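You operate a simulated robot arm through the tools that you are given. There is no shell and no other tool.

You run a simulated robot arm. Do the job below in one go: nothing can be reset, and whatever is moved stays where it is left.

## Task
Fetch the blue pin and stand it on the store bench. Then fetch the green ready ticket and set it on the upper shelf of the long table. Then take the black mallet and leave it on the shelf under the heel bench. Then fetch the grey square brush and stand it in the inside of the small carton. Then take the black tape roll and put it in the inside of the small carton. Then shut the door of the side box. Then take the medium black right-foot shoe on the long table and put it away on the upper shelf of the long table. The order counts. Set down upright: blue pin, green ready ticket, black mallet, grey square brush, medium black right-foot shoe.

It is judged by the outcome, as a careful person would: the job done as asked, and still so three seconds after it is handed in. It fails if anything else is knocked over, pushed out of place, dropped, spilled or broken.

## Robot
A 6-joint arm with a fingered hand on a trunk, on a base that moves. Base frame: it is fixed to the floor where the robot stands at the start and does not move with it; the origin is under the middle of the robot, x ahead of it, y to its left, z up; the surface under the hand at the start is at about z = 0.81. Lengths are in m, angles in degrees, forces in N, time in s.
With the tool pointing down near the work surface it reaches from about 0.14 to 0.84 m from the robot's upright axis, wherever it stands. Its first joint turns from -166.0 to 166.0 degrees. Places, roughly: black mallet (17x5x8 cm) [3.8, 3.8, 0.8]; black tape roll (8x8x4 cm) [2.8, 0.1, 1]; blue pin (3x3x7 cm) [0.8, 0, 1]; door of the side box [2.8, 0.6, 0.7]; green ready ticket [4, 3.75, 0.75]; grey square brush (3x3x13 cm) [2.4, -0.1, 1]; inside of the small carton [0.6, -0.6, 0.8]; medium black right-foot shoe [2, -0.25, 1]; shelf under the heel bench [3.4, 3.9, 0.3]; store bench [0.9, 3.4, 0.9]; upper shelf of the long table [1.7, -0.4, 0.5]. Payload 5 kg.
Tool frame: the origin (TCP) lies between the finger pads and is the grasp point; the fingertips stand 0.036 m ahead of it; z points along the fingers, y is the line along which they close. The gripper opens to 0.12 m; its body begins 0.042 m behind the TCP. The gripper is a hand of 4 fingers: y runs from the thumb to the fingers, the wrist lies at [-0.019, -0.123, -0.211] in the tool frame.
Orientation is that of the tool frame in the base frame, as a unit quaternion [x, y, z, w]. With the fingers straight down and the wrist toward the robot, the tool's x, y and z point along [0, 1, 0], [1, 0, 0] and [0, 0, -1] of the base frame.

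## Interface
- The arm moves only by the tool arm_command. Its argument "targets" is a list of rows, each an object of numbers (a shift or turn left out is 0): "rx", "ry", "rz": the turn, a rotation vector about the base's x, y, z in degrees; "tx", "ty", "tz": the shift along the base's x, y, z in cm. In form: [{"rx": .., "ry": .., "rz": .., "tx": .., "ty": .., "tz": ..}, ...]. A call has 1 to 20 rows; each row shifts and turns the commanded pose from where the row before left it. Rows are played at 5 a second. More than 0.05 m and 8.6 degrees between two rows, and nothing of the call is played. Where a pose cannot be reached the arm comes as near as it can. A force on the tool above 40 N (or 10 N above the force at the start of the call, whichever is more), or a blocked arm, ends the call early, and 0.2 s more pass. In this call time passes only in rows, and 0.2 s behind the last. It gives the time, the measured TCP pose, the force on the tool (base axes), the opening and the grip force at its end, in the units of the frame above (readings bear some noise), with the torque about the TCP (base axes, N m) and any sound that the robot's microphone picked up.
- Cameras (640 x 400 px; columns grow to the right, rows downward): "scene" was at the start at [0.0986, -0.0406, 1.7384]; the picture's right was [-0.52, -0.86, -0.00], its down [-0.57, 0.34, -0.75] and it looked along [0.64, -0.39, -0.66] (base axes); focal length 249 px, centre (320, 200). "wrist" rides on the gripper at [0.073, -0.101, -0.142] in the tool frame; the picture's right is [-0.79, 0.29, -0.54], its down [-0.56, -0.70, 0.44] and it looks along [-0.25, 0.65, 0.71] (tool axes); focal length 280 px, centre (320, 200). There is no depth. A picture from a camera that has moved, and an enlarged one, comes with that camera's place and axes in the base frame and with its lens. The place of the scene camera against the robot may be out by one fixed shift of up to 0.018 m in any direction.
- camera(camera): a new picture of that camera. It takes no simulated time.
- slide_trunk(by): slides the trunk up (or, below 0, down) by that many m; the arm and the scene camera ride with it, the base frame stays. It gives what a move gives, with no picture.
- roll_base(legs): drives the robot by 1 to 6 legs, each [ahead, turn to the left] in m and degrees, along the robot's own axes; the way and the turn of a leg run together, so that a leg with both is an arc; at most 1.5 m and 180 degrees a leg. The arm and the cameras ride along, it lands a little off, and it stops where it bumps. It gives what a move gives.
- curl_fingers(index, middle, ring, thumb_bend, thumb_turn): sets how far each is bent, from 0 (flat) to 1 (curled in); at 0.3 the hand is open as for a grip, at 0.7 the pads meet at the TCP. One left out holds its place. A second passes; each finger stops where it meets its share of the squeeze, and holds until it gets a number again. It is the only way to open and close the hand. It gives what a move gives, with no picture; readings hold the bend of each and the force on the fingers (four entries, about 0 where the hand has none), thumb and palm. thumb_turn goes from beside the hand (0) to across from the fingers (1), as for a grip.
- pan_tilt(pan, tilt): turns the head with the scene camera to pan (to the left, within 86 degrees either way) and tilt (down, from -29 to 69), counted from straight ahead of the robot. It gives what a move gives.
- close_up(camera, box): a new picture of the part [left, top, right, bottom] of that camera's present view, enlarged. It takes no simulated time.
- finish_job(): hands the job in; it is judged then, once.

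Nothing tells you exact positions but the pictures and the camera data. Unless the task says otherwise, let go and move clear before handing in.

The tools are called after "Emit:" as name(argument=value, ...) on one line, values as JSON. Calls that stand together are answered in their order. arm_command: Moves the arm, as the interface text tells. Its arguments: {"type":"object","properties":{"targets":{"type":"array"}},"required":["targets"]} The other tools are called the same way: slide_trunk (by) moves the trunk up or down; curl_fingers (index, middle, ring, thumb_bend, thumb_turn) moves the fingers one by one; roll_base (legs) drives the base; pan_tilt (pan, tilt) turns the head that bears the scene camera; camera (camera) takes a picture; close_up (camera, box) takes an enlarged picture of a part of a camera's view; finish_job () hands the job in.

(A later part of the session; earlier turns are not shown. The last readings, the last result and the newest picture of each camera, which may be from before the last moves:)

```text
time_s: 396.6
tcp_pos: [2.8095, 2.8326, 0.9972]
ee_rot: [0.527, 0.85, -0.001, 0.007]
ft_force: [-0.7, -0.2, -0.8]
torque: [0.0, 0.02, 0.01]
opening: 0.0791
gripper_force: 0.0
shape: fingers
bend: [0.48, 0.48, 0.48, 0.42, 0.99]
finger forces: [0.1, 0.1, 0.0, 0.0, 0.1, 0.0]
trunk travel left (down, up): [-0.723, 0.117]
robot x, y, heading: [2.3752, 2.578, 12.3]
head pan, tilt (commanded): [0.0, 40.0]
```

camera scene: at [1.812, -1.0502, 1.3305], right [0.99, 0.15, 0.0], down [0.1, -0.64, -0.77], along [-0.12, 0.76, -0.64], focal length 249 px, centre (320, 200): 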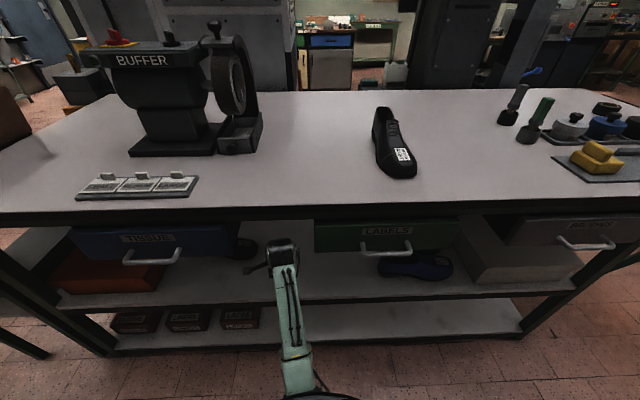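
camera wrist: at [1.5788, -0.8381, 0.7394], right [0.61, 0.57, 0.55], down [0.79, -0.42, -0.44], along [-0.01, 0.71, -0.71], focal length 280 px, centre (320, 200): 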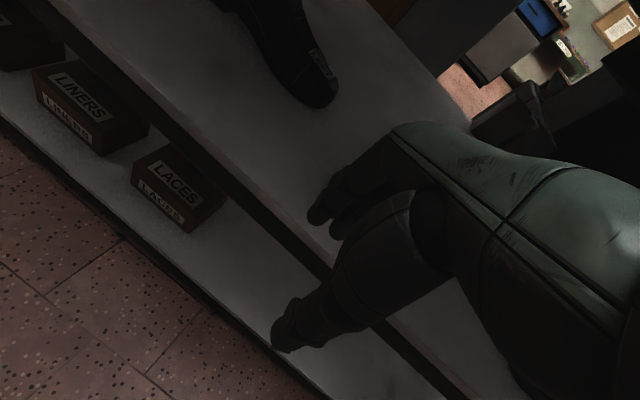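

Emit:
roll_base(legs=[[0, -4.5], [1.5, 0], [0.1, 0], [0, 92]])

Emit:
pan_tilt(pan=0, tilt=40)

Emit:
camera(camera="scene")

Emit:
camera(camera="wrist")

```text
time_s: 410.7
tcp_pos: [3.716, 3.2347, 0.9973]
ee_rot: [-0.205, 0.979, 0.004, 0.005]
ft_force: [0.2, 1.1, 0.2]
torque: [0.04, -0.02, 0.01]
opening: 0.0791
gripper_force: 0.1
shape: fingers
bend: [0.48, 0.48, 0.48, 0.42, 0.99]
finger forces: [0.0, 0.1, 0.0, 0.0, 0.0, 0.0]
trunk travel left (down, up): [-0.723, 0.117]
robot x, y, heading: [3.9478, 2.7857, 99.6]
head pan, tilt (commanded): [0.0, 40.0]
```

```text
time_s: 411.3
tcp_pos: [3.7149, 3.235, 0.9975]
ee_rot: [-0.205, 0.979, 0.004, 0.006]
ft_force: [0.3, 0.2, 0.4]
torque: [0.0, 0.01, 0.03]
opening: 0.0792
gripper_force: 0.0
shape: fingers
bend: [0.48, 0.48, 0.48, 0.42, 0.99]
finger forces: [0.1, 0.1, 0.1, 0.1, 0.0, 0.0]
trunk travel left (down, up): [-0.723, 0.117]
robot x, y, heading: [3.9449, 2.785, 99.4]
head pan, tilt (commanded): [0.0, 40.0]
```

```text
taken
camera scene: at [3.924, 2.9021, 1.7306], right [0.99, 0.17, 0.0], down [0.11, -0.63, -0.77], along [-0.13, 0.76, -0.64], focal length 249 px, centre (320, 200)
```

scene: 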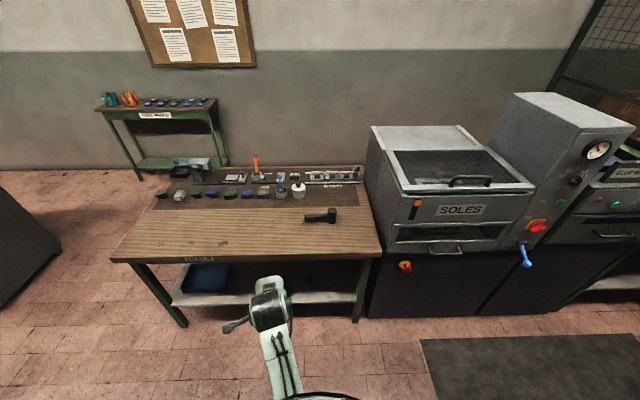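

```text
taken
camera wrist: at [3.6876, 3.1124, 1.1391], right [0.6, 0.57, 0.55], down [0.8, -0.41, -0.44], along [-0.02, 0.71, -0.71], focal length 280 px, centre (320, 200)
```

wrist: 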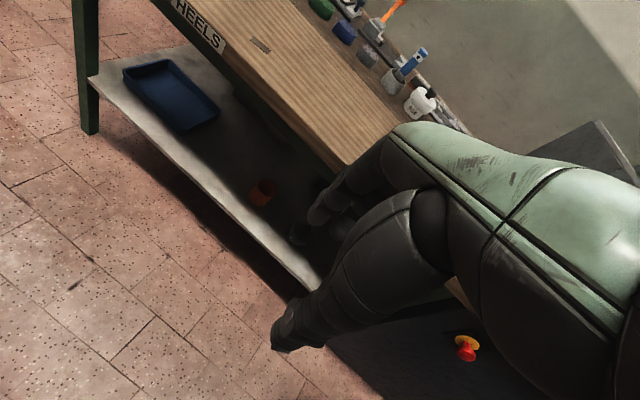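

Emit:
close_up(camera="wrist", box=[60, 20, 380, 300])

Emit:
close_up(camera="scene", box=[270, 180, 390, 255])

```text
1.43 times, centred on (220, 160) of wrist
camera zoom: at [3.6876, 3.1124, 1.1391], right [0.6, 0.57, 0.55], down [0.8, -0.41, -0.44], along [-0.02, 0.71, -0.71], focal length 401 px, centre (463, 257)
```

zoom: 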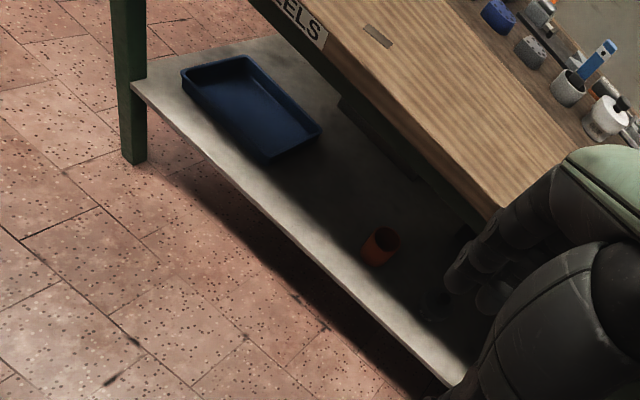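

```text
5.33 times, centred on (330, 218) of scene
camera zoom: at [3.924, 2.9021, 1.7306], right [0.99, 0.17, 0.0], down [0.11, -0.63, -0.77], along [-0.13, 0.76, -0.64], focal length 1327 px, centre (267, 107)
```

zoom: 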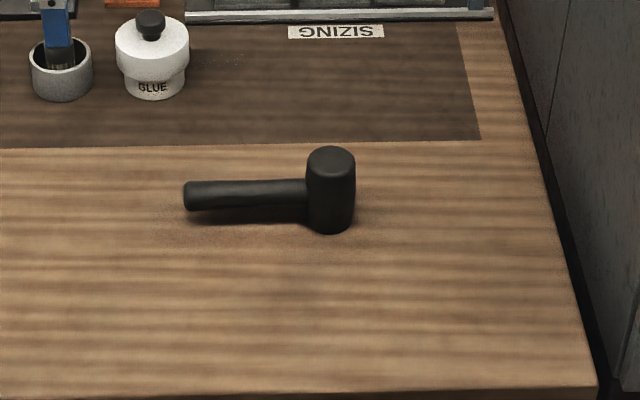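

Mallet head centre is at about (3.826, 3.843), handle pointing left. The shelf below has free space between the blue tray and an orange cup. I roll forward and move the hand over the mallet head.

Emit:
roll_base(legs=[[0.42, 0]])

Emit:
curl_fingers(index=0.36, middle=0.36, ring=0.36, thumb_bend=0.3)

Emit:
camera(camera="wrist")

```text
time_s: 414.1
tcp_pos: [3.6433, 3.6486, 0.9966]
ee_rot: [-0.207, 0.978, 0.004, 0.005]
ft_force: [-0.3, -0.2, 0.3]
torque: [-0.03, 0.03, 0.02]
opening: 0.0791
gripper_force: 0.1
shape: fingers
bend: [0.48, 0.48, 0.48, 0.42, 0.99]
finger forces: [0.1, 0.0, 0.0, 0.0, 0.0, 0.0]
trunk travel left (down, up): [-0.723, 0.117]
robot x, y, heading: [3.8742, 3.2004, 99.8]
head pan, tilt (commanded): [0.0, 40.0]
```

```text
time_s: 415.1
tcp_pos: [3.6445, 3.649, 0.9971]
ee_rot: [-0.206, 0.978, 0.004, 0.006]
ft_force: [0.8, 0.1, -0.7]
torque: [-0.01, -0.02, -0.03]
opening: 0.1146
gripper_force: 0.0
shape: fingers
bend: [0.36, 0.36, 0.36, 0.3, 0.98]
finger forces: [0.0, 0.1, 0.0, 0.0, 0.0, 0.0]
trunk travel left (down, up): [-0.723, 0.117]
robot x, y, heading: [3.8751, 3.1971, 99.7]
head pan, tilt (commanded): [0.0, 40.0]
```

```text
taken
camera wrist: at [3.6159, 3.526, 1.1391], right [0.6, 0.58, 0.55], down [0.8, -0.41, -0.44], along [-0.03, 0.71, -0.71], focal length 280 px, centre (320, 200)
```

wrist: 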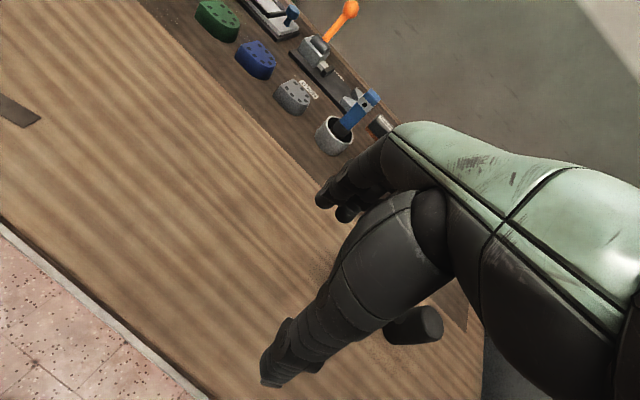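

Emit:
arm_command(targets=[{"tx": 3.6, "ty": 1.8, "rz": -5.5}, {"tx": 3.6, "ty": 1.8, "rz": -5.5}, {"tx": 3.6, "ty": 2.0}, {"tx": 3.5, "ty": 2.5}])

Emit:
camera(camera="wrist")

```text
time_s: 416.1
tcp_pos: [3.7882, 3.7332, 0.9978]
ee_rot: [-0.112, 0.994, 0.003, 0.006]
ft_force: [-0.3, -0.2, 0.1]
torque: [-0.03, -0.02, 0.02]
opening: 0.1143
gripper_force: 0.1
shape: fingers
bend: [0.36, 0.36, 0.36, 0.3, 0.98]
finger forces: [0.0, 0.0, 0.0, 0.0, 0.0, 0.1]
trunk travel left (down, up): [-0.723, 0.117]
robot x, y, heading: [3.8746, 3.204, 99.7]
head pan, tilt (commanded): [0.0, 40.0]
```

```text
taken
camera wrist: at [3.737, 3.6167, 1.1394], right [0.7, 0.45, 0.55], down [0.71, -0.56, -0.44], along [0.11, 0.7, -0.71], focal length 280 px, centre (320, 200)
```

wrist: 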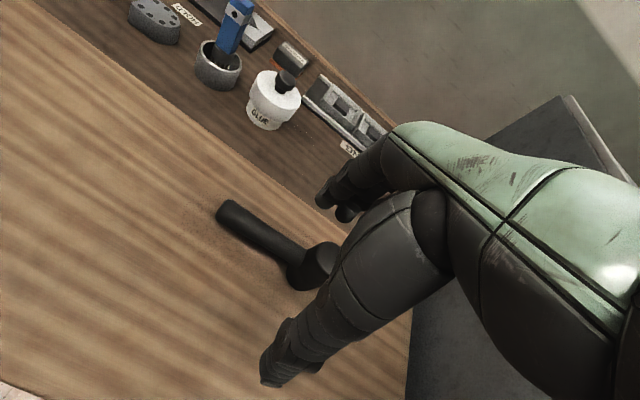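

Emit:
arm_command(targets=[{"tx": 0.8, "ty": 3}, {"tx": 0.8, "ty": 3}])

Emit:
camera(camera="wrist")

Emit:
close_up(camera="scene", box=[250, 180, 390, 270])

```text
time_s: 416.7
tcp_pos: [3.8041, 3.7928, 0.9956]
ee_rot: [-0.111, 0.994, 0.003, 0.006]
ft_force: [-0.2, -0.8, -0.9]
torque: [-0.02, 0.0, -0.01]
opening: 0.1146
gripper_force: 0.1
shape: fingers
bend: [0.36, 0.36, 0.36, 0.3, 0.98]
finger forces: [0.0, 0.0, 0.0, 0.0, 0.0, 0.0]
trunk travel left (down, up): [-0.723, 0.117]
robot x, y, heading: [3.8761, 3.2003, 99.8]
head pan, tilt (commanded): [0.0, 40.0]
```

```text
taken
camera wrist: at [3.753, 3.6774, 1.1384], right [0.7, 0.45, 0.55], down [0.71, -0.56, -0.44], along [0.11, 0.7, -0.71], focal length 280 px, centre (320, 200)
```

wrist: 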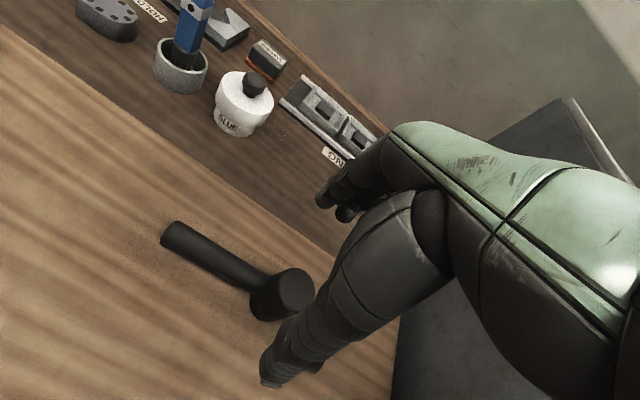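

```text
4.44 times, centred on (320, 225) of scene
camera zoom: at [3.8536, 3.3186, 1.7305], right [0.99, 0.17, 0.0], down [0.11, -0.63, -0.77], along [-0.13, 0.75, -0.64], focal length 1106 px, centre (320, 89)
```

zoom: 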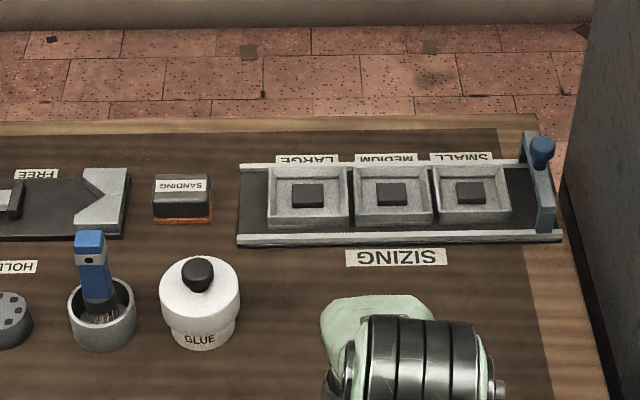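

Emit:
close_up(camera="wrist", box=[150, 210, 330, 330])

```text
3.33 times, centred on (240, 270) of wrist
camera zoom: at [3.753, 3.6774, 1.1384], right [0.7, 0.45, 0.55], down [0.71, -0.56, -0.44], along [0.11, 0.7, -0.71], focal length 935 px, centre (587, -33)
```

zoom: 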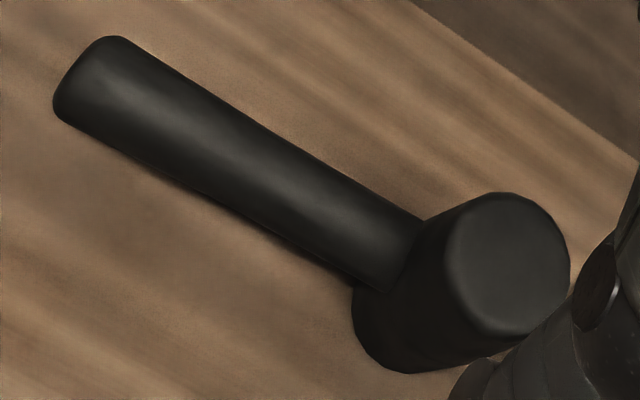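

Head centre refined to about (3.837, 3.823), top z≈0.87. I centre the hand and descend around it.

Emit:
arm_command(targets=[{"tx": 1.7, "ty": 1.5}, {"tx": 1.6, "ty": 1.5}, {"tz": -4}, {"tz": -3}])

Emit:
camera(camera="wrist")

```text
time_s: 417.7
tcp_pos: [3.8364, 3.8218, 0.9272]
ee_rot: [-0.111, 0.994, 0.004, 0.005]
ft_force: [1.2, -0.2, -1.3]
torque: [-0.03, -0.02, -0.01]
opening: 0.1148
gripper_force: 0.1
shape: fingers
bend: [0.36, 0.36, 0.36, 0.3, 0.98]
finger forces: [0.0, 0.0, 0.0, 0.1, 0.1, 0.1]
trunk travel left (down, up): [-0.723, 0.117]
robot x, y, heading: [3.8737, 3.1991, 99.9]
head pan, tilt (commanded): [0.0, 40.0]
```

```text
taken
camera wrist: at [3.7854, 3.7061, 1.0689], right [0.7, 0.45, 0.55], down [0.71, -0.56, -0.44], along [0.11, 0.7, -0.71], focal length 280 px, centre (320, 200)
```

wrist: 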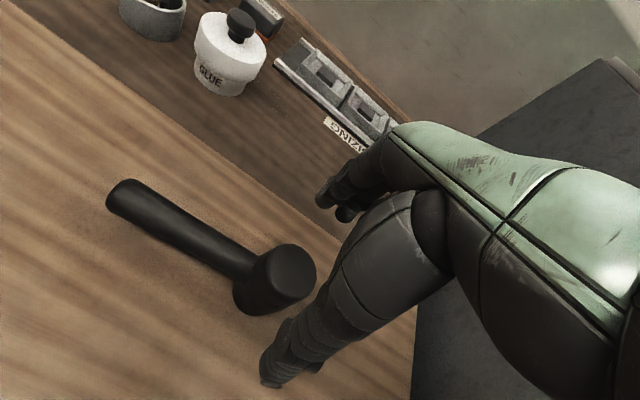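

Emit:
arm_command(targets=[{"tz": -3}, {"tz": -2.5}, {"tz": -1.5}, {"tz": -0.5}])

Emit:
close_up(camera="wrist", box=[180, 170, 440, 350])

```text
time_s: 418.7
tcp_pos: [3.8362, 3.8213, 0.8517]
ee_rot: [-0.112, 0.994, 0.003, 0.006]
ft_force: [0.4, -0.1, -0.3]
torque: [-0.01, 0.0, -0.01]
opening: 0.1143
gripper_force: 0.3
shape: fingers
bend: [0.36, 0.36, 0.36, 0.3, 0.98]
finger forces: [0.1, 0.0, 0.0, 0.0, 0.0, 0.1]
trunk travel left (down, up): [-0.723, 0.117]
robot x, y, heading: [3.8757, 3.2024, 99.6]
head pan, tilt (commanded): [0.0, 40.0]
```

```text
2.22 times, centred on (310, 260) of wrist
camera zoom: at [3.7855, 3.7053, 0.9932], right [0.7, 0.45, 0.55], down [0.71, -0.56, -0.44], along [0.11, 0.7, -0.71], focal length 623 px, centre (342, 67)
```

zoom: 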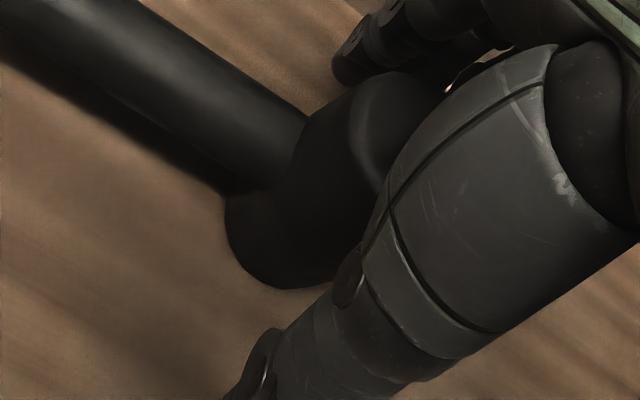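

Head is between thumb and fingers. I close in two stages.

Emit:
curl_fingers(index=0.58, middle=0.58, ring=0.58, thumb_bend=0.54)

Emit:
curl_fingers(index=0.7, middle=0.7, ring=0.7, thumb_bend=0.66)

Emit:
close_up(camera="wrist", box=[180, 170, 440, 350])

```text
time_s: 419.7
tcp_pos: [3.8364, 3.8208, 0.8519]
ee_rot: [-0.112, 0.994, 0.003, 0.005]
ft_force: [-0.2, -0.1, -0.1]
torque: [-0.03, 0.01, 0.0]
opening: 0.0491
gripper_force: 0.4
shape: fingers
bend: [0.56, 0.57, 0.57, 0.53, 1.0]
finger forces: [0.3, 0.3, 0.1, 0.1, 0.7, 0.0]
trunk travel left (down, up): [-0.723, 0.117]
robot x, y, heading: [3.8753, 3.1967, 99.7]
head pan, tilt (commanded): [0.0, 40.0]
```

```text
time_s: 420.7
tcp_pos: [3.8363, 3.8221, 0.8511]
ee_rot: [-0.112, 0.994, 0.004, 0.005]
ft_force: [-0.7, 3.3, -0.2]
torque: [0.22, -0.04, 0.0]
opening: 0.0457
gripper_force: 16.3
shape: fingers
bend: [0.59, 0.61, 0.7, 0.56, 1.0]
finger forces: [8.9, 9.0, 0.0, 0.1, 15.0, 0.0]
trunk travel left (down, up): [-0.723, 0.117]
robot x, y, heading: [3.8757, 3.1993, 99.8]
head pan, tilt (commanded): [0.0, 40.0]
```

```text
2.22 times, centred on (310, 260) of wrist
camera zoom: at [3.7854, 3.7057, 0.9934], right [0.7, 0.45, 0.55], down [0.71, -0.56, -0.44], along [0.11, 0.7, -0.71], focal length 623 px, centre (342, 67)
```

zoom: 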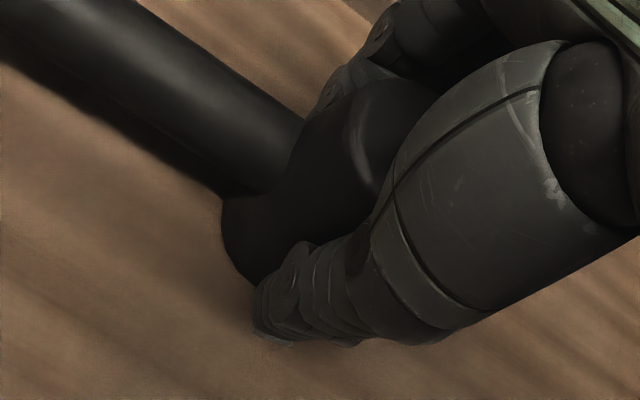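

Emit:
curl_fingers(index=0.78, middle=0.78, thumb_bend=0.74)

Emit:
arm_command(targets=[{"tz": 0.5}, {"tz": 1}, {"tz": 2}, {"tz": 3}])

Emit:
camera(camera="wrist")

Emit:
camera(camera="scene")

```text
time_s: 421.7
tcp_pos: [3.836, 3.8212, 0.8517]
ee_rot: [-0.112, 0.994, 0.003, 0.005]
ft_force: [2.5, -1.9, 0.0]
torque: [-0.03, -0.05, 0.01]
opening: 0.045
gripper_force: 22.5
shape: fingers
bend: [0.58, 0.6, 0.7, 0.59, 1.0]
finger forces: [10.2, 10.7, 0.0, 0.0, 23.3, 0.0]
trunk travel left (down, up): [-0.723, 0.117]
robot x, y, heading: [3.8767, 3.1994, 99.6]
head pan, tilt (commanded): [0.0, 40.0]
```

```text
time_s: 422.7
tcp_pos: [3.8354, 3.8209, 0.9166]
ee_rot: [-0.111, 0.994, 0.003, 0.006]
ft_force: [-0.6, 1.0, -4.6]
torque: [0.04, -0.08, 0.03]
opening: 0.0448
gripper_force: 21.7
shape: fingers
bend: [0.58, 0.6, 0.7, 0.59, 1.0]
finger forces: [10.7, 10.9, 0.0, 0.0, 21.5, 0.0]
trunk travel left (down, up): [-0.723, 0.117]
robot x, y, heading: [3.8769, 3.2006, 99.9]
head pan, tilt (commanded): [0.0, 40.0]
```

```text
taken
camera wrist: at [3.7851, 3.7054, 1.0582], right [0.7, 0.45, 0.55], down [0.71, -0.56, -0.44], along [0.11, 0.7, -0.71], focal length 280 px, centre (320, 200)
```

wrist: 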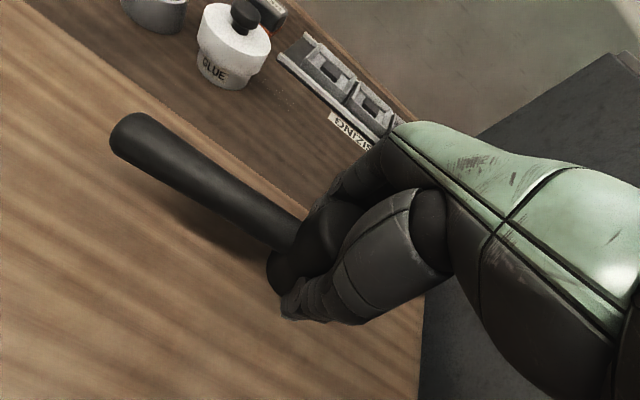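

```text
taken
camera scene: at [3.853, 3.3172, 1.7305], right [0.99, 0.17, 0.0], down [0.11, -0.63, -0.77], along [-0.13, 0.75, -0.64], focal length 249 px, centre (320, 200)
```

scene: 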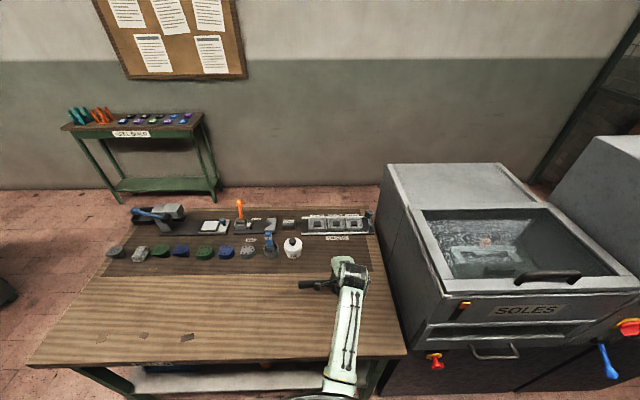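

The mallet is held firmly (about 0.45 kg). I back off and shift left in front of the bench, then lower the trunk to see the lower shelf.

Emit:
arm_command(targets=[{"tz": 3}, {"tz": 3}])

Emit:
roll_base(legs=[[-0.5, 0], [0, 90], [0.42, 0], [0, -90]])

Emit:
slide_trunk(by=-0.5)

Emit:
pan_tilt(pan=0, tilt=35)

Emit:
camera(camera="scene")

Emit:
camera(camera="wrist")

```text
time_s: 423.3
tcp_pos: [3.8364, 3.8207, 0.9769]
ee_rot: [-0.112, 0.994, 0.003, 0.006]
ft_force: [-0.5, -0.9, -5.3]
torque: [0.03, -0.1, -0.02]
opening: 0.0449
gripper_force: 21.3
shape: fingers
bend: [0.58, 0.6, 0.7, 0.59, 1.0]
finger forces: [10.5, 11.1, 0.1, 0.1, 21.5, 0.1]
trunk travel left (down, up): [-0.723, 0.117]
robot x, y, heading: [3.8734, 3.2014, 99.8]
head pan, tilt (commanded): [0.0, 40.0]
```

```text
time_s: 437.9
tcp_pos: [3.5406, 3.2735, 0.9768]
ee_rot: [-0.088, 0.996, 0.003, 0.006]
ft_force: [-0.1, 0.6, -4.9]
torque: [0.06, -0.09, -0.01]
opening: 0.0441
gripper_force: 19.9
shape: fingers
bend: [0.58, 0.6, 0.7, 0.6, 1.0]
finger forces: [9.7, 10.2, 0.1, 0.2, 20.0, 0.0]
trunk travel left (down, up): [-0.723, 0.117]
robot x, y, heading: [3.5495, 2.6523, 97.0]
head pan, tilt (commanded): [0.0, 40.0]
```

```text
refused: -0.5 is not a number from -0.4 to 0.4
```

```text
time_s: 438.6
tcp_pos: [3.5415, 3.2736, 0.9772]
ee_rot: [-0.088, 0.996, 0.002, 0.007]
ft_force: [0.7, -0.3, -5.5]
torque: [0.06, -0.09, -0.01]
opening: 0.0441
gripper_force: 20.2
shape: fingers
bend: [0.58, 0.6, 0.7, 0.6, 1.0]
finger forces: [9.9, 10.5, 0.0, 0.0, 20.0, 0.0]
trunk travel left (down, up): [-0.723, 0.117]
robot x, y, heading: [3.5493, 2.653, 96.9]
head pan, tilt (commanded): [0.0, 35.0]
```

```text
taken
camera scene: at [3.5313, 2.7723, 1.7381], right [0.99, 0.12, 0.0], down [0.07, -0.57, -0.82], along [-0.1, 0.81, -0.57], focal length 249 px, centre (320, 200)
```

scene: 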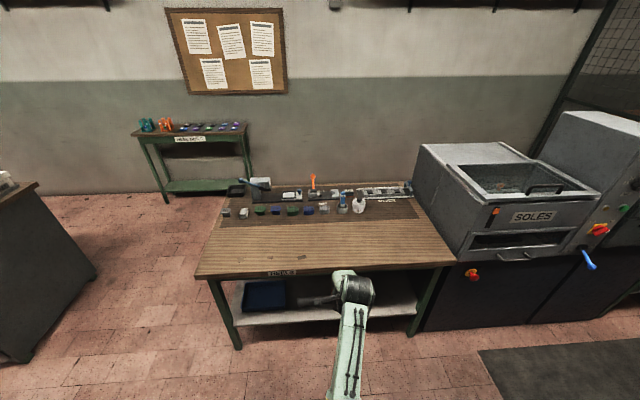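

```text
taken
camera wrist: at [3.4839, 3.1597, 1.1188], right [0.72, 0.42, 0.55], down [0.68, -0.59, -0.44], along [0.14, 0.69, -0.71], focal length 280 px, centre (320, 200)
```

wrist: 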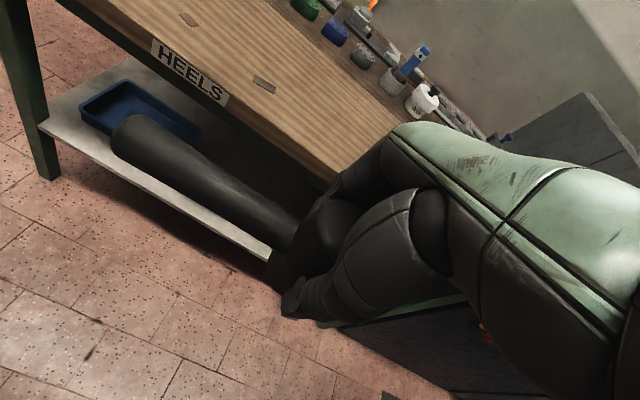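

Emit:
slide_trunk(by=-0.4)

Emit:
slide_trunk(by=-0.14)

Emit:
pan_tilt(pan=0, tilt=30)

Emit:
camera(camera="scene")

Emit:
camera(camera="wrist")

```text
time_s: 442.4
tcp_pos: [3.5402, 3.2727, 0.5784]
ee_rot: [-0.087, 0.996, 0.003, 0.006]
ft_force: [-0.4, 0.7, -5.9]
torque: [0.04, -0.1, 0.01]
opening: 0.044
gripper_force: 20.0
shape: fingers
bend: [0.58, 0.6, 0.7, 0.6, 1.0]
finger forces: [9.9, 10.5, 0.0, 0.0, 20.2, 0.0]
trunk travel left (down, up): [-0.323, 0.517]
robot x, y, heading: [3.5475, 2.6495, 97.1]
head pan, tilt (commanded): [0.0, 35.0]
```

```text
time_s: 444.1
tcp_pos: [3.5397, 3.2729, 0.438]
ee_rot: [-0.088, 0.996, 0.003, 0.005]
ft_force: [0.5, -0.4, -5.4]
torque: [0.07, -0.1, 0.02]
opening: 0.0442
gripper_force: 19.8
shape: fingers
bend: [0.58, 0.6, 0.7, 0.6, 1.0]
finger forces: [9.8, 10.5, 0.0, 0.0, 20.1, 0.0]
trunk travel left (down, up): [-0.183, 0.657]
robot x, y, heading: [3.5499, 2.6525, 97.0]
head pan, tilt (commanded): [0.0, 35.0]
```

```text
time_s: 444.7
tcp_pos: [3.5409, 3.2725, 0.4366]
ee_rot: [-0.088, 0.996, 0.003, 0.006]
ft_force: [-0.4, -0.3, -5.3]
torque: [0.02, -0.09, 0.0]
opening: 0.044
gripper_force: 20.3
shape: fingers
bend: [0.58, 0.6, 0.7, 0.6, 1.0]
finger forces: [9.8, 10.4, 0.1, 0.0, 20.2, 0.0]
trunk travel left (down, up): [-0.183, 0.657]
robot x, y, heading: [3.5521, 2.6502, 97.0]
head pan, tilt (commanded): [0.0, 30.0]
```

```text
taken
camera scene: at [3.5309, 2.7743, 1.2059], right [0.99, 0.12, 0.0], down [0.06, -0.5, -0.87], along [-0.11, 0.86, -0.5], focal length 249 px, centre (320, 200)
```

scene: 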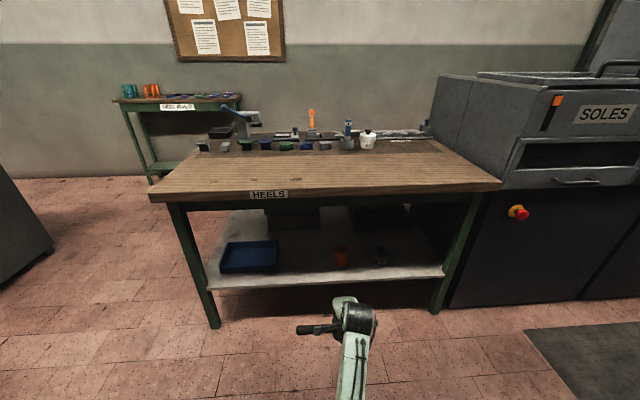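

```text
taken
camera wrist: at [3.4838, 3.1594, 0.5789], right [0.72, 0.42, 0.55], down [0.68, -0.59, -0.44], along [0.14, 0.69, -0.71], focal length 280 px, centre (320, 200)
```

wrist: 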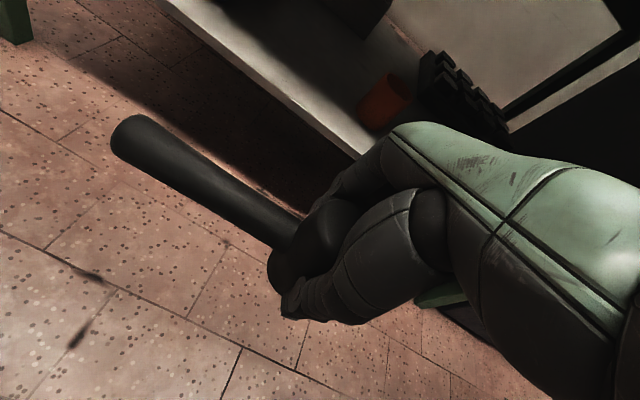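

Emit:
close_up(camera="scene", box=[180, 180, 480, 330])

```text
2.13 times, centred on (330, 255) of scene
camera zoom: at [3.5309, 2.7743, 1.2059], right [0.99, 0.12, 0.0], down [0.06, -0.5, -0.87], along [-0.11, 0.86, -0.5], focal length 531 px, centre (299, 83)
```

zoom: 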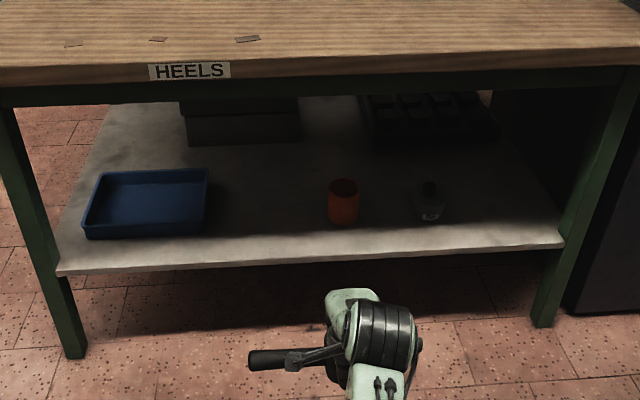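

The shelf is free between the blue tray and the orange cup; target head position about (3.40, 3.69). I lower the trunk a bit more (so the forearm stays below the bench rail) and shift the hand left.

Emit:
slide_trunk(by=-0.1)

Emit:
arm_command(targets=[{"tx": -3, "ty": -0.3, "tz": 2.5}, {"tx": -3, "ty": -0.3, "tz": 2.5}, {"tx": -3, "ty": -0.3, "tz": 0.5}])

Emit:
roll_base(legs=[[0.2, 0]])

Emit:
camera(camera="scene")

Emit:
camera(camera="wrist")

```text
time_s: 446.1
tcp_pos: [3.5403, 3.2723, 0.3379]
ee_rot: [-0.088, 0.996, 0.003, 0.006]
ft_force: [-0.8, 0.2, -5.5]
torque: [0.04, -0.08, -0.01]
opening: 0.0442
gripper_force: 20.0
shape: fingers
bend: [0.58, 0.6, 0.7, 0.6, 1.0]
finger forces: [9.8, 10.5, 0.1, 0.0, 20.1, 0.0]
trunk travel left (down, up): [-0.083, 0.757]
robot x, y, heading: [3.551, 2.6495, 97.0]
head pan, tilt (commanded): [0.0, 30.0]
```

```text
time_s: 446.9
tcp_pos: [3.45, 3.2648, 0.3937]
ee_rot: [-0.087, 0.996, 0.004, 0.006]
ft_force: [-0.4, 1.1, -5.5]
torque: [0.04, -0.12, 0.01]
opening: 0.0443
gripper_force: 19.8
shape: fingers
bend: [0.58, 0.6, 0.7, 0.6, 1.0]
finger forces: [9.8, 10.4, 0.1, 0.0, 20.1, 0.0]
trunk travel left (down, up): [-0.083, 0.757]
robot x, y, heading: [3.5514, 2.6537, 96.7]
head pan, tilt (commanded): [0.0, 30.0]
```

```text
time_s: 448.6
tcp_pos: [3.4272, 3.4641, 0.3947]
ee_rot: [-0.087, 0.996, 0.003, 0.006]
ft_force: [0.0, 0.7, -5.0]
torque: [0.06, -0.09, -0.01]
opening: 0.0444
gripper_force: 19.8
shape: fingers
bend: [0.58, 0.6, 0.7, 0.6, 1.0]
finger forces: [9.8, 10.4, 0.0, 0.0, 20.1, 0.0]
trunk travel left (down, up): [-0.083, 0.757]
robot x, y, heading: [3.5232, 2.8496, 97.0]
head pan, tilt (commanded): [0.0, 30.0]
```

```text
taken
camera scene: at [3.5065, 2.9747, 1.1059], right [0.99, 0.12, 0.0], down [0.06, -0.5, -0.87], along [-0.1, 0.86, -0.5], focal length 249 px, centre (320, 200)
```

scene: 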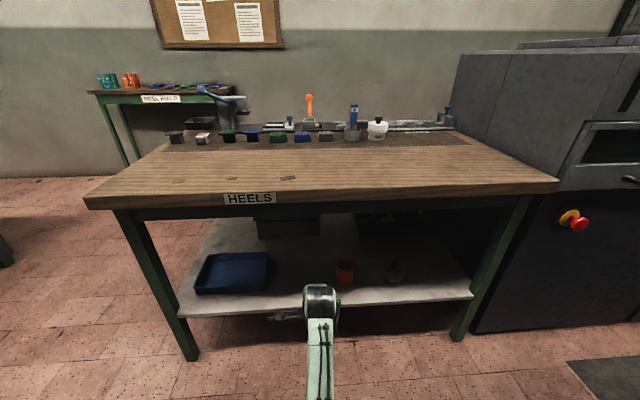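

```text
taken
camera wrist: at [3.3705, 3.3517, 0.5351], right [0.72, 0.42, 0.55], down [0.68, -0.59, -0.44], along [0.14, 0.69, -0.71], focal length 280 px, centre (320, 200)
```

wrist: 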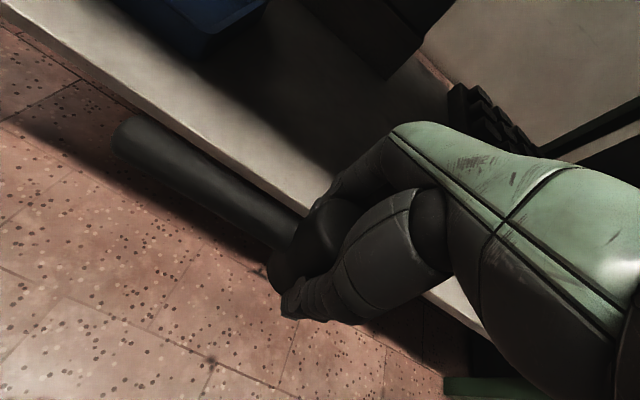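

Emit:
roll_base(legs=[[0.2, 0]])

Emit:
camera(camera="scene")

Emit:
camera(camera="wrist")

```text
time_s: 450.3
tcp_pos: [3.4046, 3.663, 0.3935]
ee_rot: [-0.086, 0.996, 0.002, 0.006]
ft_force: [0.2, 0.1, -5.4]
torque: [0.04, -0.1, 0.0]
opening: 0.0443
gripper_force: 20.4
shape: fingers
bend: [0.58, 0.6, 0.7, 0.6, 1.0]
finger forces: [9.8, 10.4, 0.0, 0.1, 20.1, 0.0]
trunk travel left (down, up): [-0.083, 0.757]
robot x, y, heading: [3.4978, 3.0475, 96.9]
head pan, tilt (commanded): [0.0, 30.0]
```

```text
taken
camera scene: at [3.4825, 3.1733, 1.1059], right [0.99, 0.12, 0.0], down [0.06, -0.5, -0.87], along [-0.1, 0.86, -0.5], focal length 249 px, centre (320, 200)
```

scene: 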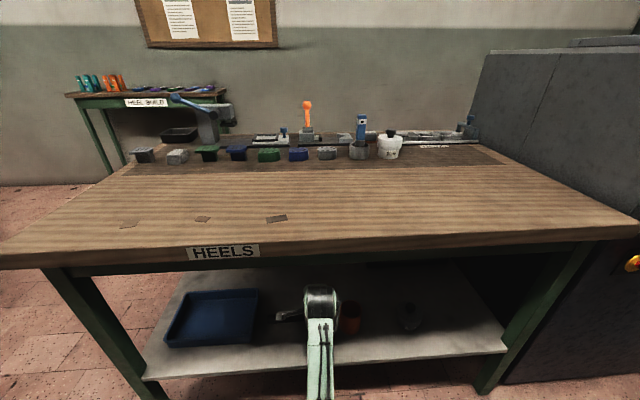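

```text
taken
camera wrist: at [3.3466, 3.5503, 0.535], right [0.72, 0.42, 0.55], down [0.68, -0.59, -0.44], along [0.14, 0.69, -0.71], focal length 280 px, centre (320, 200)
```

wrist: 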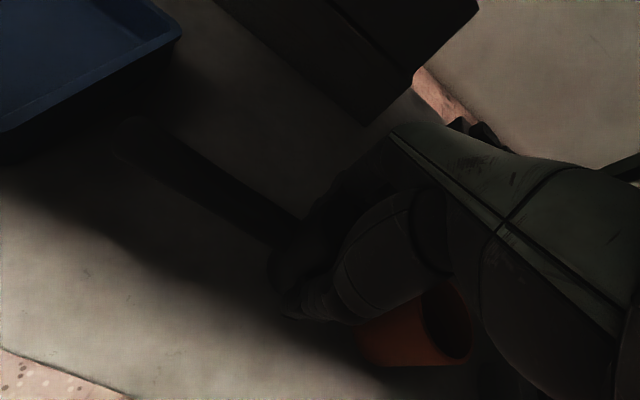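

The hand is over the free area, the cup to the right with some clearance. I lower the mallet slowly to the shelf.

Emit:
arm_command(targets=[{"tx": -0.8, "ty": 0.8, "tz": -1}, {"tz": -0.8}, {"tz": -0.4}, {"tz": 0}])

Emit:
arm_command(targets=[{"tz": -0.3}, {"tz": 0}])

Emit:
arm_command(targets=[{"tz": -0.3}, {"tz": 0}])

```text
time_s: 451.3
tcp_pos: [3.3953, 3.6718, 0.3715]
ee_rot: [-0.086, 0.996, 0.003, 0.006]
ft_force: [-0.7, 0.5, -5.5]
torque: [-0.01, -0.12, 0.01]
opening: 0.0439
gripper_force: 20.1
shape: fingers
bend: [0.58, 0.6, 0.7, 0.6, 1.0]
finger forces: [9.8, 10.4, 0.0, 0.0, 20.1, 0.1]
trunk travel left (down, up): [-0.083, 0.757]
robot x, y, heading: [3.5014, 3.0488, 97.0]
head pan, tilt (commanded): [0.0, 30.0]
```

```text
time_s: 451.9
tcp_pos: [3.3942, 3.6724, 0.3688]
ee_rot: [-0.087, 0.996, 0.001, 0.006]
ft_force: [0.7, -0.5, -4.6]
torque: [0.02, -0.11, 0.01]
opening: 0.0442
gripper_force: 20.4
shape: fingers
bend: [0.58, 0.6, 0.7, 0.6, 1.0]
finger forces: [9.8, 10.5, 0.1, 0.1, 20.1, 0.0]
trunk travel left (down, up): [-0.083, 0.757]
robot x, y, heading: [3.4993, 3.0503, 97.0]
head pan, tilt (commanded): [0.0, 30.0]
```

```text
time_s: 452.5
tcp_pos: [3.3947, 3.6717, 0.3644]
ee_rot: [-0.087, 0.996, 0.003, 0.006]
ft_force: [0.1, 0.2, -6.1]
torque: [0.04, -0.06, 0.0]
opening: 0.0443
gripper_force: 20.4
shape: fingers
bend: [0.58, 0.6, 0.7, 0.6, 1.0]
finger forces: [9.8, 10.4, 0.1, 0.0, 20.1, 0.0]
trunk travel left (down, up): [-0.083, 0.757]
robot x, y, heading: [3.4988, 3.0509, 96.9]
head pan, tilt (commanded): [0.0, 30.0]
```

Emit:
arm_command(targets=[{"tz": -0.4}, {"tz": 0}])

Emit:
arm_command(targets=[{"tz": -0.3}, {"tz": 0}])

Emit:
arm_command(targets=[{"tz": -0.3}, {"tz": 0}])

```text
time_s: 453.1
tcp_pos: [3.3948, 3.6715, 0.3612]
ee_rot: [-0.086, 0.996, 0.002, 0.007]
ft_force: [0.3, 0.0, -5.4]
torque: [0.01, -0.12, 0.03]
opening: 0.0444
gripper_force: 20.0
shape: fingers
bend: [0.58, 0.6, 0.7, 0.6, 1.0]
finger forces: [9.8, 10.5, 0.0, 0.0, 20.1, 0.0]
trunk travel left (down, up): [-0.083, 0.757]
robot x, y, heading: [3.504, 3.0494, 97.1]
head pan, tilt (commanded): [0.0, 30.0]
```

```text
time_s: 453.7
tcp_pos: [3.3954, 3.6721, 0.358]
ee_rot: [-0.086, 0.996, 0.002, 0.006]
ft_force: [0.5, 0.9, -5.0]
torque: [0.04, -0.1, -0.03]
opening: 0.0441
gripper_force: 20.2
shape: fingers
bend: [0.58, 0.6, 0.7, 0.6, 1.0]
finger forces: [9.8, 10.4, 0.1, 0.0, 20.1, 0.0]
trunk travel left (down, up): [-0.083, 0.757]
robot x, y, heading: [3.5014, 3.0483, 96.7]
head pan, tilt (commanded): [0.0, 30.0]
```

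```text
time_s: 454.3
tcp_pos: [3.3953, 3.6732, 0.3568]
ee_rot: [-0.086, 0.996, 0.002, 0.006]
ft_force: [0.1, -0.8, -5.1]
torque: [0.02, -0.1, 0.01]
opening: 0.0444
gripper_force: 20.4
shape: fingers
bend: [0.58, 0.6, 0.7, 0.6, 1.0]
finger forces: [9.9, 10.4, 0.0, 0.0, 20.0, 0.0]
trunk travel left (down, up): [-0.083, 0.757]
robot x, y, heading: [3.5043, 3.0507, 96.8]
head pan, tilt (commanded): [0.0, 30.0]
```

Emit:
arm_command(targets=[{"tz": -0.4}, {"tz": -0.3}, {"tz": 0}])

Emit:
arm_command(targets=[{"tz": -0.3}, {"tz": 0}])

Emit:
arm_command(targets=[{"tz": -0.3}, {"tz": 0}])

```text
time_s: 455.1
tcp_pos: [3.3957, 3.6727, 0.3504]
ee_rot: [-0.086, 0.996, 0.004, 0.006]
ft_force: [5.0, -1.7, 7.8]
torque: [0.12, 0.0, -0.02]
opening: 0.044
gripper_force: 22.5
shape: fingers
bend: [0.58, 0.6, 0.7, 0.6, 1.0]
finger forces: [11.0, 9.9, 0.0, 0.1, 23.3, 0.0]
trunk travel left (down, up): [-0.083, 0.757]
robot x, y, heading: [3.4989, 3.0517, 97.0]
head pan, tilt (commanded): [0.0, 30.0]
```

```text
time_s: 455.7
tcp_pos: [3.3951, 3.6721, 0.3498]
ee_rot: [-0.086, 0.996, 0.007, 0.005]
ft_force: [6.5, -0.4, 26.0]
torque: [0.0, -0.15, -0.11]
opening: 0.044
gripper_force: 24.1
shape: fingers
bend: [0.58, 0.6, 0.7, 0.6, 1.0]
finger forces: [12.1, 11.3, 0.0, 0.1, 25.2, 0.0]
trunk travel left (down, up): [-0.083, 0.757]
robot x, y, heading: [3.5018, 3.0448, 96.8]
head pan, tilt (commanded): [0.0, 30.0]
```

```text
time_s: 456.2
tcp_pos: [3.3956, 3.6734, 0.3506]
ee_rot: [-0.085, 0.996, 0.011, 0.005]
ft_force: [3.4, -6.0, 19.1]
torque: [-0.39, -0.13, -0.02]
opening: 0.0445
gripper_force: 22.3
shape: fingers
bend: [0.59, 0.6, 0.7, 0.6, 1.0]
finger forces: [10.1, 9.5, 0.1, 0.0, 26.0, 0.0]
trunk travel left (down, up): [-0.083, 0.757]
robot x, y, heading: [3.4995, 3.0527, 96.7]
head pan, tilt (commanded): [0.0, 30.0]
stopped in row 2: the force on the tool passed its limit at 41 N (the readings are from after the stop); the commanded pose is now the measured one
```

The mallet rests on the shelf. I relieve the pressure slightly and open the hand.

Emit:
arm_command(targets=[{"tz": 0.2}, {"tz": 0}])

Emit:
curl_fingers(index=0.53, middle=0.53, ring=0.5, thumb_bend=0.5)

Emit:
curl_fingers(index=0.38, middle=0.38, ring=0.38, thumb_bend=0.32)

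Emit:
camera(camera="wrist")

```text
time_s: 456.8
tcp_pos: [3.3959, 3.6729, 0.3494]
ee_rot: [-0.086, 0.996, 0.008, 0.005]
ft_force: [4.3, -2.5, 16.8]
torque: [-0.17, -0.09, -0.05]
opening: 0.0442
gripper_force: 23.2
shape: fingers
bend: [0.59, 0.6, 0.7, 0.6, 1.0]
finger forces: [11.1, 10.5, 0.0, 0.0, 24.3, 0.0]
trunk travel left (down, up): [-0.083, 0.757]
robot x, y, heading: [3.4997, 3.0478, 96.7]
head pan, tilt (commanded): [0.0, 30.0]
```

```text
time_s: 457.8
tcp_pos: [3.395, 3.6744, 0.3467]
ee_rot: [-0.087, 0.996, 0.006, 0.006]
ft_force: [-1.0, -0.6, 0.9]
torque: [0.01, -0.01, -0.01]
opening: 0.059
gripper_force: 0.1
shape: fingers
bend: [0.53, 0.53, 0.5, 0.5, 1.0]
finger forces: [0.0, 0.0, 0.1, 0.1, 0.0, 0.0]
trunk travel left (down, up): [-0.083, 0.757]
robot x, y, heading: [3.4999, 3.0493, 97.0]
head pan, tilt (commanded): [0.0, 30.0]
```

```text
time_s: 458.8
tcp_pos: [3.3958, 3.6725, 0.348]
ee_rot: [-0.085, 0.996, 0.006, 0.006]
ft_force: [0.1, -0.6, -0.6]
torque: [0.01, -0.02, -0.01]
opening: 0.1083
gripper_force: 0.0
shape: fingers
bend: [0.38, 0.38, 0.38, 0.32, 0.98]
finger forces: [0.0, 0.1, 0.0, 0.1, 0.1, 0.1]
trunk travel left (down, up): [-0.083, 0.757]
robot x, y, heading: [3.4937, 3.0519, 97.1]
head pan, tilt (commanded): [0.0, 30.0]
```

```text
taken
camera wrist: at [3.3388, 3.5589, 0.4894], right [0.72, 0.41, 0.56], down [0.68, -0.59, -0.44], along [0.14, 0.7, -0.7], focal length 280 px, centre (320, 200)
```

wrist: 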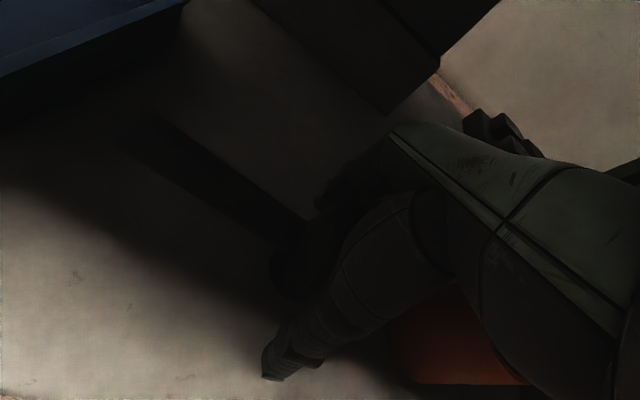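

Released; the mallet stands on the shelf. To clear its head while staying under the bench rail, I lift while leaning the hand forward, then withdraw.

Emit:
arm_command(targets=[{"tz": 1.5}, {"tz": 2}, {"tz": 1, "rx": 6.9, "ry": 1.2}, {"tz": 1.2, "rx": 6.9, "ry": 1.2}, {"tz": 1.5, "rx": 6.9, "ry": 1.2}])

Emit:
camera(camera="wrist")

Emit:
close_up(camera="scene", box=[160, 230, 480, 400])

```text
time_s: 460.0
tcp_pos: [3.3952, 3.6734, 0.4218]
ee_rot: [-0.083, 0.978, 0.19, -0.01]
ft_force: [0.3, 0.5, 0.2]
torque: [0.0, 0.01, 0.01]
opening: 0.1087
gripper_force: 0.0
shape: fingers
bend: [0.38, 0.38, 0.38, 0.32, 0.98]
finger forces: [0.0, 0.0, 0.0, 0.0, 0.0, 0.0]
trunk travel left (down, up): [-0.083, 0.757]
robot x, y, heading: [3.4983, 3.0532, 96.9]
head pan, tilt (commanded): [0.0, 30.0]
```

```text
taken
camera wrist: at [3.3457, 3.5154, 0.5157], right [0.76, 0.19, 0.62], down [0.64, -0.38, -0.67], along [0.11, 0.9, -0.42], focal length 280 px, centre (320, 200)
```

wrist: 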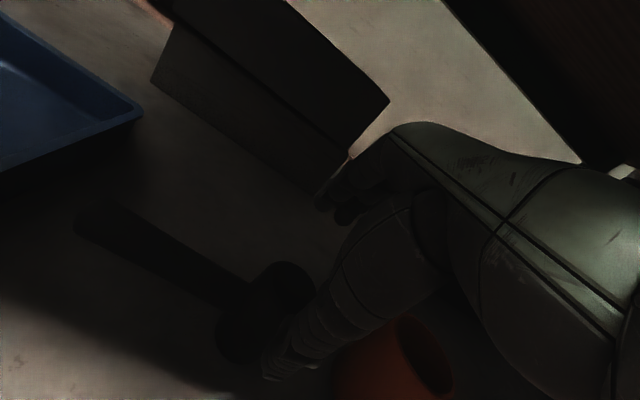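

```text
2.00 times, centred on (320, 315) of scene
camera zoom: at [3.4827, 3.1728, 1.106], right [0.99, 0.12, 0.0], down [0.06, -0.5, -0.87], along [-0.1, 0.86, -0.5], focal length 498 px, centre (320, -30)
```

zoom: 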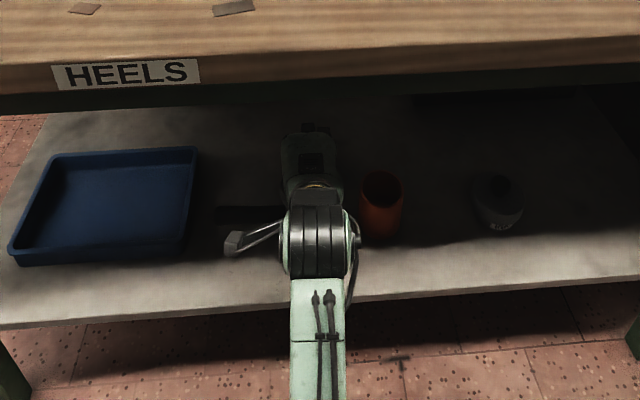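

Emit:
curl_fingers(index=0.2, middle=0.2, ring=0.2, thumb_bend=0.3)

Emit:
arm_command(targets=[{"tz": 0.5}, {"tx": 0.35, "ty": -2}, {"tx": 0.5, "ty": -3}, {"tx": 0.5, "ty": -3}, {"tx": 0.5, "ty": -3}])

Emit:
camera(camera="wrist")

Emit:
close_up(camera="scene", box=[160, 230, 480, 400])

```text
time_s: 461.0
tcp_pos: [3.3945, 3.6726, 0.4206]
ee_rot: [-0.084, 0.978, 0.188, -0.01]
ft_force: [0.1, 0.1, -0.5]
torque: [0.01, -0.02, -0.01]
opening: 0.1409
gripper_force: 0.0
shape: fingers
bend: [0.2, 0.2, 0.2, 0.3, 0.98]
finger forces: [0.1, 0.1, 0.0, 0.0, 0.1, 0.0]
trunk travel left (down, up): [-0.083, 0.757]
robot x, y, heading: [3.5021, 3.0469, 96.9]
head pan, tilt (commanded): [0.0, 30.0]
```

```text
time_s: 462.2
tcp_pos: [3.4131, 3.5636, 0.4285]
ee_rot: [-0.082, 0.978, 0.189, -0.01]
ft_force: [0.4, 0.0, 0.2]
torque: [0.01, -0.02, 0.0]
opening: 0.141
gripper_force: 0.1
shape: fingers
bend: [0.2, 0.2, 0.2, 0.3, 0.98]
finger forces: [0.0, 0.1, 0.0, 0.0, 0.1, 0.0]
trunk travel left (down, up): [-0.083, 0.757]
robot x, y, heading: [3.4977, 3.0451, 96.9]
head pan, tilt (commanded): [0.0, 30.0]
```

```text
taken
camera wrist: at [3.3652, 3.4059, 0.5229], right [0.76, 0.2, 0.62], down [0.64, -0.38, -0.67], along [0.11, 0.9, -0.42], focal length 280 px, centre (320, 200)
```

wrist: 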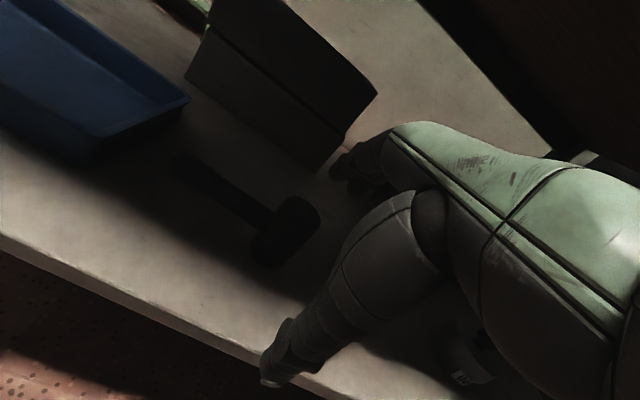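

```text
2.00 times, centred on (320, 315) of scene
camera zoom: at [3.4827, 3.1727, 1.106], right [0.99, 0.12, 0.0], down [0.06, -0.5, -0.87], along [-0.1, 0.86, -0.5], focal length 498 px, centre (320, -30)
```

zoom: 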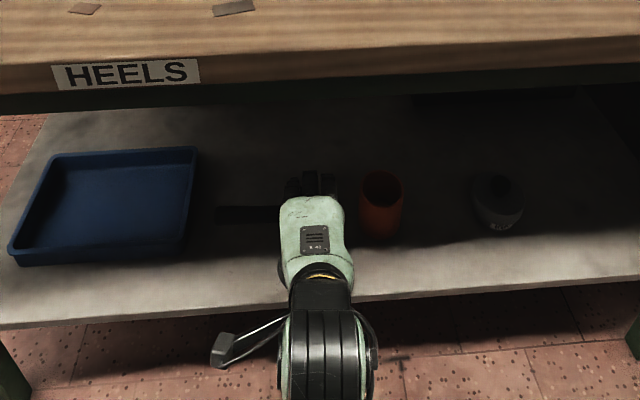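

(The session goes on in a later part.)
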